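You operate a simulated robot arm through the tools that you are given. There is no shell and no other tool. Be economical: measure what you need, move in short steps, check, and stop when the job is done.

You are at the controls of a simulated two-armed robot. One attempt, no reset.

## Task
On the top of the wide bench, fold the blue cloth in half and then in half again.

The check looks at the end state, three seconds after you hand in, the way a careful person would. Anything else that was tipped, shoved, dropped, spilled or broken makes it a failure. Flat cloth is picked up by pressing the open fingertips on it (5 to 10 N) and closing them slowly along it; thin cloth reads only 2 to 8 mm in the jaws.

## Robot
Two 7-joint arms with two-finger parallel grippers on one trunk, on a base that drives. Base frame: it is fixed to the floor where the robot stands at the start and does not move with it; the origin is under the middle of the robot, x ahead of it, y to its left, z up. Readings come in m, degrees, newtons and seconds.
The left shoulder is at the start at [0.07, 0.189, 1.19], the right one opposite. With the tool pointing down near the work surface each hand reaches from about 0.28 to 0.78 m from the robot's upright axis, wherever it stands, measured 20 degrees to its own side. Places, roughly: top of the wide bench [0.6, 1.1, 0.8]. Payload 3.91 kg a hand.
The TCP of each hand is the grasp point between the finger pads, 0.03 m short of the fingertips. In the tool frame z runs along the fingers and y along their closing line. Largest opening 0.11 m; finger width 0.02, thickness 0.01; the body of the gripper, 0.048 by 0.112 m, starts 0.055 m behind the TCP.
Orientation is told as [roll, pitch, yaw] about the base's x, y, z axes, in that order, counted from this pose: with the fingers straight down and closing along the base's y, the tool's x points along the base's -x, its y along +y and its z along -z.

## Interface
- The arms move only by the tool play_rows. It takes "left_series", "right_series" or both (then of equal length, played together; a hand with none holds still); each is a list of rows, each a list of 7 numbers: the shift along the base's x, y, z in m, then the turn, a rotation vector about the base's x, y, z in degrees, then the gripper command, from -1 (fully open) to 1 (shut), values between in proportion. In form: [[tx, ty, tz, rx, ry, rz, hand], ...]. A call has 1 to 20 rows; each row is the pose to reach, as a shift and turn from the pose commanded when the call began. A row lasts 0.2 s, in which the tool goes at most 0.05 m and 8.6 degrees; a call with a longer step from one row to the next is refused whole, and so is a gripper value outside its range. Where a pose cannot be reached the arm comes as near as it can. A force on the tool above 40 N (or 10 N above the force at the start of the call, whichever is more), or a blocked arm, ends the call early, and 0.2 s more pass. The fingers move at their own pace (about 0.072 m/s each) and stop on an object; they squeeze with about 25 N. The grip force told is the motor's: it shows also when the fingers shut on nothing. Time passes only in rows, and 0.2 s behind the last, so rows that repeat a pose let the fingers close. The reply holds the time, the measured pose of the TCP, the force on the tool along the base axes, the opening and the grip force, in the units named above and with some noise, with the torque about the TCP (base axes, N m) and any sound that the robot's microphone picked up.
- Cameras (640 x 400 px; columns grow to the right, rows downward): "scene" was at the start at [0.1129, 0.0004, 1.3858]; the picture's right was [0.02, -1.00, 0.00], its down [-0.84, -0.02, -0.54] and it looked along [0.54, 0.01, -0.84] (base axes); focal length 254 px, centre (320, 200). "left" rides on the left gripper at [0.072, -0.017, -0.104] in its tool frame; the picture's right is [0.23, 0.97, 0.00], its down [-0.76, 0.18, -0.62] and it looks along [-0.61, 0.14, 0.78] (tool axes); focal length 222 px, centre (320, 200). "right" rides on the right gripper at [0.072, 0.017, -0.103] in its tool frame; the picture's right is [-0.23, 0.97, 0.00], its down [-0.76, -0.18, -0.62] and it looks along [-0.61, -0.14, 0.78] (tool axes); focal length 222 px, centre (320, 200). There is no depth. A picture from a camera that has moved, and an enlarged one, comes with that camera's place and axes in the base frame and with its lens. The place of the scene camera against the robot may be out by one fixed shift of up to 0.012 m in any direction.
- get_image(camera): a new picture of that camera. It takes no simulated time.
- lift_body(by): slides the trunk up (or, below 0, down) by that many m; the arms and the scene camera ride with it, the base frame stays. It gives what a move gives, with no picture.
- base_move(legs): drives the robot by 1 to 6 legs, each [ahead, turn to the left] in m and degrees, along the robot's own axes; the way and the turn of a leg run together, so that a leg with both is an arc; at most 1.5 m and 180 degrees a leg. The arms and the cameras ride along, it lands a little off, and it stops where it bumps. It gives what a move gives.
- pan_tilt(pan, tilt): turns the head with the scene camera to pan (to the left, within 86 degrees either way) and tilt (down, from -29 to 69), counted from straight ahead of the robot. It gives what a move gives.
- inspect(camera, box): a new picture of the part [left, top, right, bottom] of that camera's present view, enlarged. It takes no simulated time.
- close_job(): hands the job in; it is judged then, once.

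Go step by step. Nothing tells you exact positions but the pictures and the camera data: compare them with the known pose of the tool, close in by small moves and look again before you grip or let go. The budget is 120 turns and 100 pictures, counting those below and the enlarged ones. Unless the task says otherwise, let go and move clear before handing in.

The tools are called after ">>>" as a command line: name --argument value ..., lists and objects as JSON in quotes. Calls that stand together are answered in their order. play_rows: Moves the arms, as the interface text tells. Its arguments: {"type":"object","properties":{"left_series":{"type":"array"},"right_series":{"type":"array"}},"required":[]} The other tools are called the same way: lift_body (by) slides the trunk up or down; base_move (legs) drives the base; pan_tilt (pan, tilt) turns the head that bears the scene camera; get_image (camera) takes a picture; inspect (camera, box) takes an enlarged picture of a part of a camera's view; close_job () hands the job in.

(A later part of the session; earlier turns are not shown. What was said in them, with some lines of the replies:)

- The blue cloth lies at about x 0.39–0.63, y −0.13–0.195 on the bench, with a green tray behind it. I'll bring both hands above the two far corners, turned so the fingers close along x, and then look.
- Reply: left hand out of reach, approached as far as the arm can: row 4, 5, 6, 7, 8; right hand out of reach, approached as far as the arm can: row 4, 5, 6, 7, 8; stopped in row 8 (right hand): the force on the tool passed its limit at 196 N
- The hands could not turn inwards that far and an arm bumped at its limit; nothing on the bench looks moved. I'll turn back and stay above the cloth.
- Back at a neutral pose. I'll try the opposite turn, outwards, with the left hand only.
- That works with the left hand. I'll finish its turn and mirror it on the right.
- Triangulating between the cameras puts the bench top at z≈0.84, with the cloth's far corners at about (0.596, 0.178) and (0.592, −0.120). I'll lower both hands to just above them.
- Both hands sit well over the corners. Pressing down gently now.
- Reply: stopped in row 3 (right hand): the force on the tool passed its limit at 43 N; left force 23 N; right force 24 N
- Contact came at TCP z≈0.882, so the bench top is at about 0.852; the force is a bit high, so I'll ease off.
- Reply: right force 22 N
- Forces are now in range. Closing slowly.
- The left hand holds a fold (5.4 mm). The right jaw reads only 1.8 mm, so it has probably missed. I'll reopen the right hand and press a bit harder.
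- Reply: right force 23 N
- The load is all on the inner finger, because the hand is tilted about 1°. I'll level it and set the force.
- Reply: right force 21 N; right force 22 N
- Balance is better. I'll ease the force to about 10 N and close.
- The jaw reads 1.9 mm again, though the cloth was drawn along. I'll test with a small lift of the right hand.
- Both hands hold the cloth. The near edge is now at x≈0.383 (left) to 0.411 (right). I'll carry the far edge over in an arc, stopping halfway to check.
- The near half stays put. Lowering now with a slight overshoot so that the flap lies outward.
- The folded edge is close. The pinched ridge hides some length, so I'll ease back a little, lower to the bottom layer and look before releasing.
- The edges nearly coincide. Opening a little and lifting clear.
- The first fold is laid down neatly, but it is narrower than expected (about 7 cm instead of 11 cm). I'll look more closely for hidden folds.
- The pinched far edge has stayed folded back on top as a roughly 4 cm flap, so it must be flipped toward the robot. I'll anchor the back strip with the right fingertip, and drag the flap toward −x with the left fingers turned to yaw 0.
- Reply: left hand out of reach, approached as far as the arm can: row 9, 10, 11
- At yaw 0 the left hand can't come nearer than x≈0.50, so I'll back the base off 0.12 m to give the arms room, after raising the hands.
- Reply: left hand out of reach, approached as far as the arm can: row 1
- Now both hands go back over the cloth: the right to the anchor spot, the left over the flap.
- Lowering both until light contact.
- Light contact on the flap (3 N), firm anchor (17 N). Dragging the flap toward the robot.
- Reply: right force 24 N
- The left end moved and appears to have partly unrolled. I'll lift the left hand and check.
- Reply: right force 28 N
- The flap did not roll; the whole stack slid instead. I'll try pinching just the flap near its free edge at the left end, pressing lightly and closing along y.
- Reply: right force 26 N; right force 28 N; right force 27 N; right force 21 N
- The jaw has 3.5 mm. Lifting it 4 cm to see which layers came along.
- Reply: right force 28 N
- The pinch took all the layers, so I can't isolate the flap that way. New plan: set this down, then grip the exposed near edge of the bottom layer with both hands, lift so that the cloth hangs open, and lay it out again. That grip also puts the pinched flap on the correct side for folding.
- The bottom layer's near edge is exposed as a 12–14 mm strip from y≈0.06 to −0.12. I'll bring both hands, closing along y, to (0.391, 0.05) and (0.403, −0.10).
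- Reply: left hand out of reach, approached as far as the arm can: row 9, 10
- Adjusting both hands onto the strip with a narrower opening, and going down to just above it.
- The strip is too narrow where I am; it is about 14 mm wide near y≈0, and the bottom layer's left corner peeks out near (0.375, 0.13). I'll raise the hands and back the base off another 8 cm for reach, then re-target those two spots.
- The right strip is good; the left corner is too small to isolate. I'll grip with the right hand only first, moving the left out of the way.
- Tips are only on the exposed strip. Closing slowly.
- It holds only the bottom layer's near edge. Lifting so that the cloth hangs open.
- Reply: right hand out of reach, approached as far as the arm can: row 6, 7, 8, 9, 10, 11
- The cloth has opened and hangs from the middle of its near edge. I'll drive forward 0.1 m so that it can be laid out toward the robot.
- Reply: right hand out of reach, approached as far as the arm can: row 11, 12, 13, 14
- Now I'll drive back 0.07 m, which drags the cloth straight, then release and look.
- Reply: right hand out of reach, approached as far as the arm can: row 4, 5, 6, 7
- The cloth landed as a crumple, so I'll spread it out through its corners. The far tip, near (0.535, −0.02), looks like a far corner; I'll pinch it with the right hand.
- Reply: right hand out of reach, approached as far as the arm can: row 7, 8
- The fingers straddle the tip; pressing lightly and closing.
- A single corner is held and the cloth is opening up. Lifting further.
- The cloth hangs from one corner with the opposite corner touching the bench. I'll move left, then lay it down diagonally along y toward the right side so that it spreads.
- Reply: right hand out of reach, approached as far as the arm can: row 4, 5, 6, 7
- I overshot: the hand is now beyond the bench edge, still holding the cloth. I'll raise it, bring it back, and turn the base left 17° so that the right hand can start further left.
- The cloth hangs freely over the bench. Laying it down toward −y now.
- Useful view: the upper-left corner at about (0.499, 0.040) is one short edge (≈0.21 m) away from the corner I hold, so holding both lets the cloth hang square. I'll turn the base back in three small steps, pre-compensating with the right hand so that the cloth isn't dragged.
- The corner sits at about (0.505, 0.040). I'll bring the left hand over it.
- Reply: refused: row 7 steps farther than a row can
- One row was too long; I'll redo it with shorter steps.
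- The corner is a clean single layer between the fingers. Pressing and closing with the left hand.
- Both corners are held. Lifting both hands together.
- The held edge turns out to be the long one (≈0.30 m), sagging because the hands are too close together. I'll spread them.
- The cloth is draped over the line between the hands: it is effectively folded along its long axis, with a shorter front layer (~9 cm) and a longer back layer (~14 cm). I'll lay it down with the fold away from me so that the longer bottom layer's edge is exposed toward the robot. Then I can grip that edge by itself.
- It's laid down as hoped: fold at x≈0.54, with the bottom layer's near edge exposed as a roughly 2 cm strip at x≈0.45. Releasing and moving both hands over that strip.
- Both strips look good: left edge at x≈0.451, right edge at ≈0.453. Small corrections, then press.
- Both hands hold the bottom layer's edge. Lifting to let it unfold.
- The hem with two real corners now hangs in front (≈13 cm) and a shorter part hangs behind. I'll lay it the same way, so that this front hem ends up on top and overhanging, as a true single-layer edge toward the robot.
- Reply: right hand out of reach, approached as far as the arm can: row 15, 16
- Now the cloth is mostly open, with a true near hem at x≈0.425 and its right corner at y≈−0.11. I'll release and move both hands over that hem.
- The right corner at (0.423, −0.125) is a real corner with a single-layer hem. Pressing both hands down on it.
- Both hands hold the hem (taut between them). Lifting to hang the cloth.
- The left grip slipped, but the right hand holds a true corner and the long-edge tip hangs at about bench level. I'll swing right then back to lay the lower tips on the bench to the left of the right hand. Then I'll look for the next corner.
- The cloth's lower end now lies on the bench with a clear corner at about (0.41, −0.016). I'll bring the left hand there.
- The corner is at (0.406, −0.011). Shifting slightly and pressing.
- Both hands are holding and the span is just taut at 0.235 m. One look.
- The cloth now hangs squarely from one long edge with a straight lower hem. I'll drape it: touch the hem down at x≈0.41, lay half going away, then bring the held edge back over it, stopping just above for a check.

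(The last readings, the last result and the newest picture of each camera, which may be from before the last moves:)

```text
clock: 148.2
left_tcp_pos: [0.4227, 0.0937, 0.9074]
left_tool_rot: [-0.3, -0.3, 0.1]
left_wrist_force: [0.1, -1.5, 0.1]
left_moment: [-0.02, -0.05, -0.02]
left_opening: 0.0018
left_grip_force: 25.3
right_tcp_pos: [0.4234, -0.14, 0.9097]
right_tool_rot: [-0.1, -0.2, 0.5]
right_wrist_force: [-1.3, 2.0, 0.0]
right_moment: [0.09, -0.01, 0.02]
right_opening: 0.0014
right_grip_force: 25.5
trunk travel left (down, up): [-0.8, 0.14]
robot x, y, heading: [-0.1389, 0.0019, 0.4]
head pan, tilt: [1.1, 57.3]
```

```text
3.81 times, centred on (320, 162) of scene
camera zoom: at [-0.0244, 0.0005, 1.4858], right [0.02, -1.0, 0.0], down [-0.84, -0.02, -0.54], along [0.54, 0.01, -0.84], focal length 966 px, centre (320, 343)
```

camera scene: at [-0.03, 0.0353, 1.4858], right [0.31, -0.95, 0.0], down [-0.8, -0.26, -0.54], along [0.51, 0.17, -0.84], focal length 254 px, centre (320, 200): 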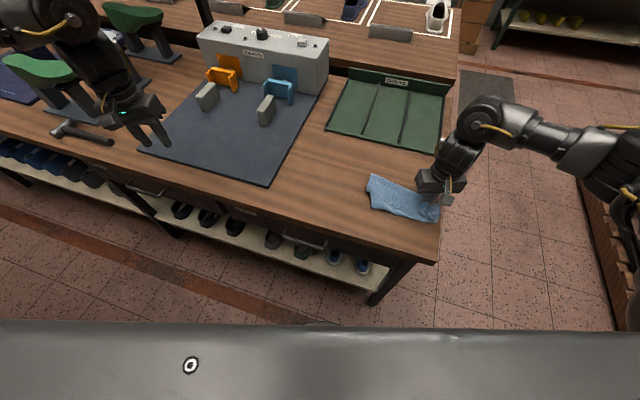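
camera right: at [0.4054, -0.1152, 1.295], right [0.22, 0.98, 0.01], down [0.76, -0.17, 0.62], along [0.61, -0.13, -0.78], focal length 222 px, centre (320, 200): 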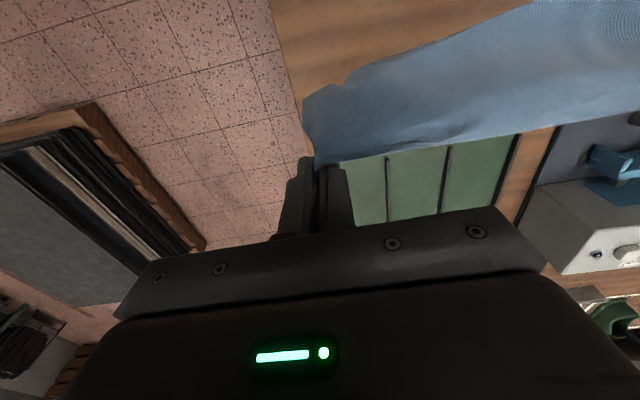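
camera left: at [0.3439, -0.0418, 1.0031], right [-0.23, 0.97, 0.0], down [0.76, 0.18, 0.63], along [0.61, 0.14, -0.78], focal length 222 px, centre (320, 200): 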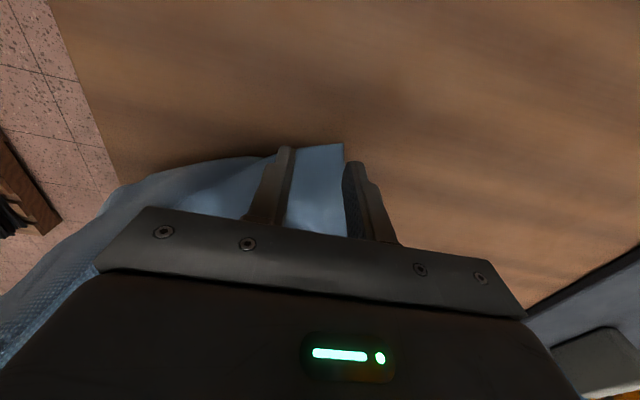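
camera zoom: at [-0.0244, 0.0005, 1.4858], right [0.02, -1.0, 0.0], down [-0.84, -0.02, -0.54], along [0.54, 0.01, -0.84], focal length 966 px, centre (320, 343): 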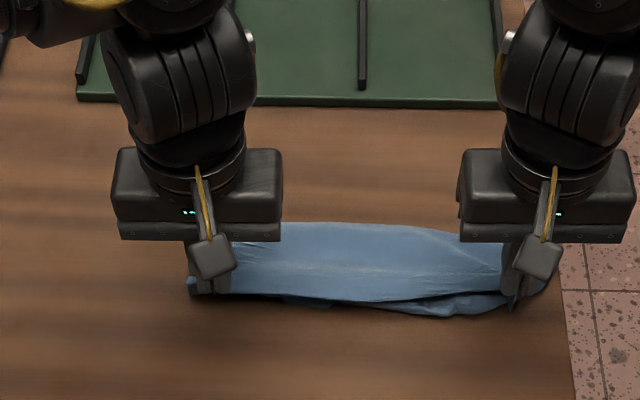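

Very well aligned: the fold is at x≈0.505 and the two hems nearly coincide at x≈0.41. Lowering and releasing.

>>> play_rows --left_series '[[0, 0, -0.008, 0, 0, 0, 1], [0.001, 0, -0.015, 0, 0, 0, 1], [0.001, 0, -0.019, 0, 0, 0, 1], [0.001, 0, -0.019, 0, 0, 0, 0.8], [0.001, 0, -0.018, 0, 0, 0, 0.6], [0.001, 0, -0.016, 0, 0, 0, 0.5], [0.001, 0, 0.0, 0, 0, 0, 0.5], [0.001, 0, 0.03, 0, 0, 0, 0.5], [0.001, 0.03, 0.06, 0, 0, 0, 0.5], [0.001, 0.07, 0.08, 0, 0, 0, 0.5], [0.02, 0.11, 0.08, 0, 0, 0, 0.5]]' --right_series '[[0, 0, -0.008, 0, 0, 0, 1], [0, 0, -0.015, 0, 0, 0, 1], [0, 0, -0.02, 0, 0, 0, 1], [0, 0, -0.02, 0, 0, 0, 0.8], [0, 0, -0.019, 0, 0, 0, 0.6], [0, 0, -0.017, 0, 0, 0, 0.5], [0, 0, 0.0, 0, 0, 0, 0.5], [0, 0, 0.03, 0, 0, 0, 0.5], [0, -0.03, 0.06, 0, 0, 0, 0.5], [0, -0.07, 0.08, 0, 0, 0, 0.5], [0.02, -0.11, 0.08, 0, 0, 0, 0.5]]'

>>> inspect --camera "scene" --box '[255, 135, 395, 205]'

```text
clock: 150.6
left_tcp_pos: [0.4451, 0.205, 0.9877]
left_tool_rot: [-0.3, -0.2, 0.0]
left_wrist_force: [-0.3, -0.2, 0.2]
left_moment: [-0.02, 0.01, -0.02]
left_opening: 0.0276
left_grip_force: 0.0
right_tcp_pos: [0.4451, -0.2515, 0.988]
right_tool_rot: [-0.2, 0.0, 0.6]
right_wrist_force: [-0.1, -0.3, 0.1]
right_moment: [0.01, 0.04, 0.01]
right_opening: 0.0275
right_grip_force: 0.0
trunk travel left (down, up): [-0.8, 0.14]
robot x, y, heading: [-0.1359, 0.0031, 0.0]
head pan, tilt: [1.1, 57.3]
```

```text
4.57 times, centred on (325, 170) of scene
camera zoom: at [-0.0227, 0.0005, 1.4856], right [0.02, -1.0, 0.0], down [-0.84, -0.02, -0.54], along [0.54, 0.01, -0.84], focal length 1159 px, centre (297, 337)
```

zoom: 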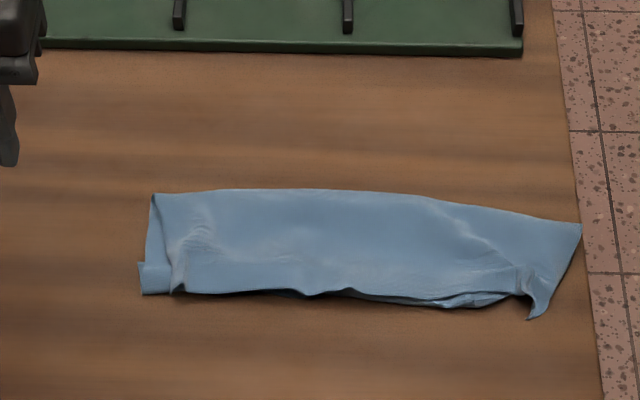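

The first fold is good: about 0.29 × 0.10 m. For the second fold the left hand will carry the left short end over to the right end, so I'll turn the base right 12° to give it reach.

>>> base_move --legs '[[0, -12]]'

```text
clock: 151.7
left_tcp_pos: [0.4743, 0.0769, 0.9874]
left_tool_rot: [-0.3, -0.3, -12.0]
left_wrist_force: [-0.2, 0.0, 0.3]
left_moment: [0.0, -0.01, -0.02]
left_opening: 0.0274
left_grip_force: 0.1
right_tcp_pos: [0.3787, -0.3677, 0.989]
right_tool_rot: [-0.2, -0.1, -11.5]
right_wrist_force: [-1.0, 0.5, 0.7]
right_moment: [0.01, 0.01, -0.02]
right_opening: 0.0276
right_grip_force: 0.1
trunk travel left (down, up): [-0.8, 0.14]
robot x, y, heading: [-0.1392, 0.0031, -12.2]
head pan, tilt: [1.1, 57.3]
```

>>> play_rows --left_series '[[-0.008, 0.01, -0.03, 0, 0, 6, 0.45], [-0.016, 0.019, -0.06, 0, 0, 12, 0.45], [-0.016, 0.019, -0.08, 0, 0, 12, 0.45], [-0.016, 0.019, -0.092, 0, 0, 12, 0.45]]'

>>> inspect --camera "left" --box '[120, 20, 520, 265]'

```text
clock: 152.7
left_tcp_pos: [0.4589, 0.0974, 0.896]
left_tool_rot: [-0.4, -0.3, -0.1]
left_wrist_force: [1.2, -1.0, 0.5]
left_moment: [-0.01, -0.01, 0.03]
left_opening: 0.0304
left_grip_force: 0.0
right_tcp_pos: [0.3791, -0.3685, 0.9892]
right_tool_rot: [-0.2, -0.1, -11.7]
right_wrist_force: [0.0, -0.1, 0.4]
right_moment: [0.02, 0.0, -0.01]
right_opening: 0.0274
right_grip_force: 0.1
trunk travel left (down, up): [-0.8, 0.14]
robot x, y, heading: [-0.1364, 0.0006, -12.1]
head pan, tilt: [1.1, 57.3]
```

```text
1.60 times, centred on (320, 142) of left
camera zoom: at [0.3831, 0.0824, 0.9988], right [-0.23, 0.97, -0.01], down [0.76, 0.18, 0.63], along [0.61, 0.14, -0.78], focal length 355 px, centre (320, 292)
```

zoom: 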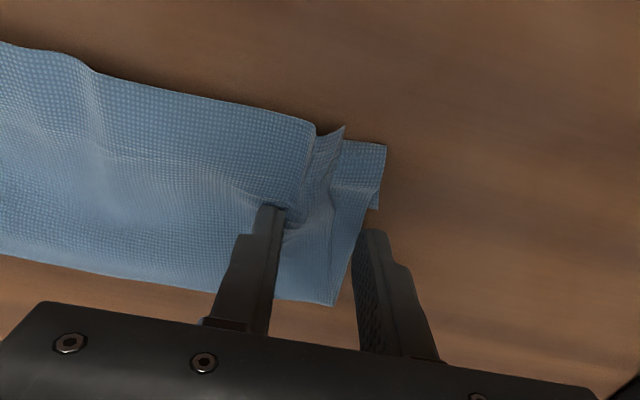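

The end edge is at y≈0.12 here. I'll shift out 8 mm so that the outer finger sits right at the edge, then press.

>>> play_rows --left_series '[[0, 0.008, -0.006, 0, 0, 0, 0.45], [0, 0.008, -0.011, 0, 0, 0, 0.45], [0, 0.008, -0.014, 0, 0, 0, 0.45], [0, 0.008, -0.0155, 0, 0, 0, 0.45]]'

```text
clock: 153.7
left_tcp_pos: [0.4561, 0.1052, 0.8812]
left_tool_rot: [-0.4, -0.4, -0.1]
left_wrist_force: [0.0, 0.0, 3.2]
left_moment: [-0.08, 0.04, 0.0]
left_opening: 0.0302
left_grip_force: 0.2
right_tcp_pos: [0.3782, -0.3675, 0.9895]
right_tool_rot: [-0.1, -0.1, -11.7]
right_wrist_force: [-1.0, -0.4, 0.4]
right_moment: [0.02, 0.0, -0.01]
right_opening: 0.0275
right_grip_force: 0.0
trunk travel left (down, up): [-0.8, 0.14]
robot x, y, heading: [-0.1347, -0.0009, -11.8]
head pan, tilt: [1.1, 57.3]
```

>>> play_rows --left_series '[[0, 0, -0.001, -0.8, 0, 0, 0.45], [0, 0, -0.001, -0.8, 0, 0, 0.49], [0, 0, -0.001, -0.8, 0, 0, 0.53], [0, 0, -0.001, -0.8, 0, 0, 0.57], [0, 0, -0.001, -0.8, 0, 0, 0.61], [0, 0, -0.001, -0.8, 0, 0, 0.65], [0, 0, -0.001, -0.8, 0, 0, 0.69], [0, 0, -0.001, -0.8, 0, 0, 0.73], [0, 0, -0.001, -0.8, 0, 0, 0.77], [0, 0, -0.001, -0.8, 0, 0, 0.81], [0, 0, -0.001, -0.8, 0, 0, 0.85], [0, 0, -0.001, -0.8, 0, 0, 0.9], [0, 0, -0.001, -0.8, 0, 0, 0.95], [0, 0, -0.001, -0.8, 0, 0, 1], [0, 0, -0.001, -0.8, 0, 0, 1], [0, 0, -0.001, -0.8, 0, 0, 1]]'

```text
clock: 157.1
left_tcp_pos: [0.4561, 0.1051, 0.8808]
left_tool_rot: [-1.1, -0.5, -0.2]
left_wrist_force: [0.9, -1.0, 21.3]
left_moment: [-0.12, 0.2, 0.0]
left_opening: 0.0028
left_grip_force: 25.1
right_tcp_pos: [0.3766, -0.3673, 0.9903]
right_tool_rot: [-0.1, -0.1, -11.6]
right_wrist_force: [0.5, 0.0, -0.2]
right_moment: [0.02, 0.0, -0.02]
right_opening: 0.0277
right_grip_force: 0.1
trunk travel left (down, up): [-0.8, 0.14]
robot x, y, heading: [-0.1383, 0.0036, -12.1]
head pan, tilt: [1.1, 57.3]
```

The jaw reads 2.8 mm, which fits both layers of the folded end. Carrying it over in an arc to the right end.

>>> play_rows --left_series '[[0, -0.0025, 0.021, 0, 0, 0, 1], [0, -0.01, 0.042, 0, 0, 0, 1], [0, -0.022, 0.061, 0, 0, 0, 1], [0, -0.038, 0.078, 0, 0, 0, 1], [0, -0.058, 0.091, 0, 0, 0, 1], [0, -0.08, 0.102, 0, 0, 0, 1], [0, -0.105, 0.108, 0, 0, 0, 1], [0, -0.13, 0.11, 0, 0, 0, 1], [0, -0.155, 0.108, 0, 0, 0, 1], [0, -0.18, 0.102, 0, 0, 0, 1], [0, -0.202, 0.091, 0, 0, 0, 1], [0, -0.222, 0.078, 0, 0, 0, 1], [0, -0.238, 0.061, 0, 0, 0, 1], [0, -0.25, 0.045, 0, 0, 0, 1], [0, -0.258, 0.03, 0, 0, 0, 1], [0, -0.26, 0.02, 0, 0, 0, 1]]'

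>>> inspect --camera "scene" --box '[190, 120, 350, 220]'

```text
clock: 160.5
left_tcp_pos: [0.458, -0.1541, 0.8985]
left_tool_rot: [-1.2, -0.4, -0.1]
left_wrist_force: [0.3, -0.3, 0.6]
left_moment: [0.01, 0.03, -0.01]
left_opening: 0.0023
left_grip_force: 25.2
right_tcp_pos: [0.3781, -0.3664, 0.9897]
right_tool_rot: [-0.2, -0.1, -11.5]
right_wrist_force: [-0.5, 0.6, 0.1]
right_moment: [0.0, -0.01, 0.0]
right_opening: 0.0275
right_grip_force: 0.3
trunk travel left (down, up): [-0.8, 0.14]
robot x, y, heading: [-0.1358, -0.0008, -11.8]
head pan, tilt: [1.1, 57.3]
```

```text
4.00 times, centred on (270, 170) of scene
camera zoom: at [-0.0261, -0.0239, 1.4858], right [-0.19, -0.98, 0.0], down [-0.83, 0.16, -0.54], along [0.53, -0.1, -0.84], focal length 1014 px, centre (520, 320)
```

zoom: 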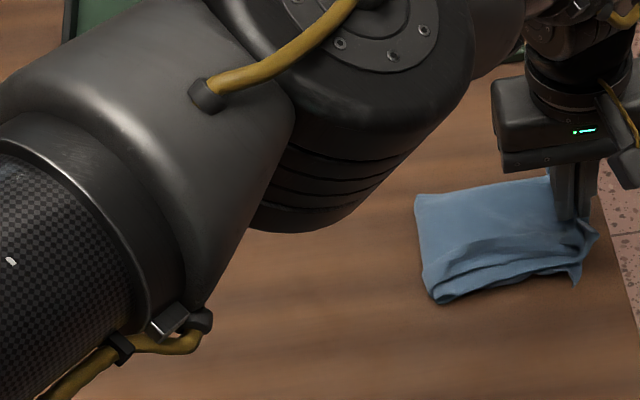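

The second fold lies nicely on the right end. Lowering the last bit, letting go and moving clear.

>>> play_rows --left_series '[[0, 0, -0.004, 0, 0, 0, 1], [0, 0, -0.007, 0, 0, 0, 1], [0, 0, -0.007, 0, 0, 0, 0.85], [0, 0, -0.006, 0, 0, 0, 0.7], [0, 0, -0.004, 0, 0, 0, 0.6], [0, 0, 0.005, 0, 0, 0, 0.55], [0, 0, 0.02, 0, 0, 0, 0.55], [0, 0, 0.045, 0, 0, 0, 0.5], [0, 0.01, 0.08, 0, 0, 0, 0.5], [0, 0.05, 0.1, 0, 0, 0, 0.5], [0, 0.1, 0.1, 0, 0, 0, 0.5], [0, 0.15, 0.1, 0, 0, 0, 0.5], [0, 0.2, 0.1, 0, 0, 0, 0.5], [0, 0.25, 0.1, 0, 0, 0, 0.5], [0, 0.3, 0.1, 0, 0, 0, 0.5]]'

>>> inspect --camera "scene" --box '[270, 140, 370, 210]'

```text
clock: 163.7
left_tcp_pos: [0.4576, 0.1469, 0.999]
left_tool_rot: [-1.3, -0.5, -0.2]
left_wrist_force: [0.7, 0.6, 0.6]
left_moment: [-0.03, -0.01, -0.01]
left_opening: 0.0278
left_grip_force: 0.0
right_tcp_pos: [0.3782, -0.3658, 0.9905]
right_tool_rot: [-0.3, -0.2, -11.5]
right_wrist_force: [1.2, 0.7, 0.2]
right_moment: [-0.01, -0.01, -0.04]
right_opening: 0.0275
right_grip_force: 0.0
trunk travel left (down, up): [-0.8, 0.14]
robot x, y, heading: [-0.1367, 0.0045, -11.9]
head pan, tilt: [1.1, 57.3]
```

```text
5.71 times, centred on (320, 175) of scene
camera zoom: at [-0.0274, -0.0215, 1.4859], right [-0.19, -0.98, 0.0], down [-0.83, 0.16, -0.54], along [0.53, -0.1, -0.84], focal length 1449 px, centre (320, 343)
```

zoom: 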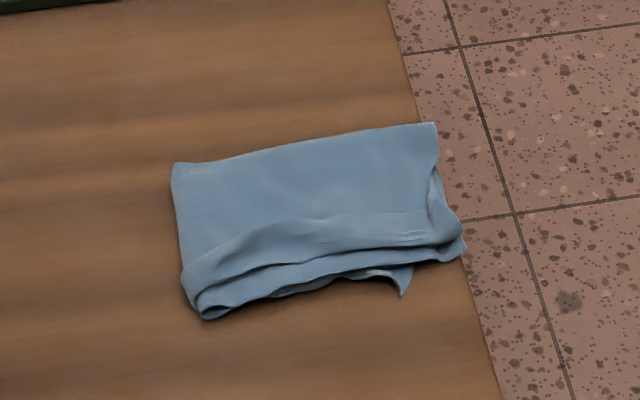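

The cloth lies folded in half and in half again, about 0.14 × 0.09 m, on the bench top. Its far-right corner hangs about 1 cm over the bench's right edge. I saw nothing else moved, and both hands are open and clear, so I'm handing in.

>>> close_job

```text
The job is handed in.
```

I folded the blue cloth in half and then in half again on the wide bench, and handed the job in. The result is not yet judged.

- **Size and place:** the folded cloth is about 0.14 × 0.09 m. One corner hangs about 1 cm over the bench's right edge.
- **Neatness:** the edges along the robot's side are not perfectly lined up. One small corner sticks out there.
- **Getting there:** my first fold left a hidden flap. I had to unfold and re-lay the cloth several times before this result.
- **Collision:** early on, the right arm hit something or reached its limit while turning, with a force of 196 N. The pictures showed nothing on the bench moved.
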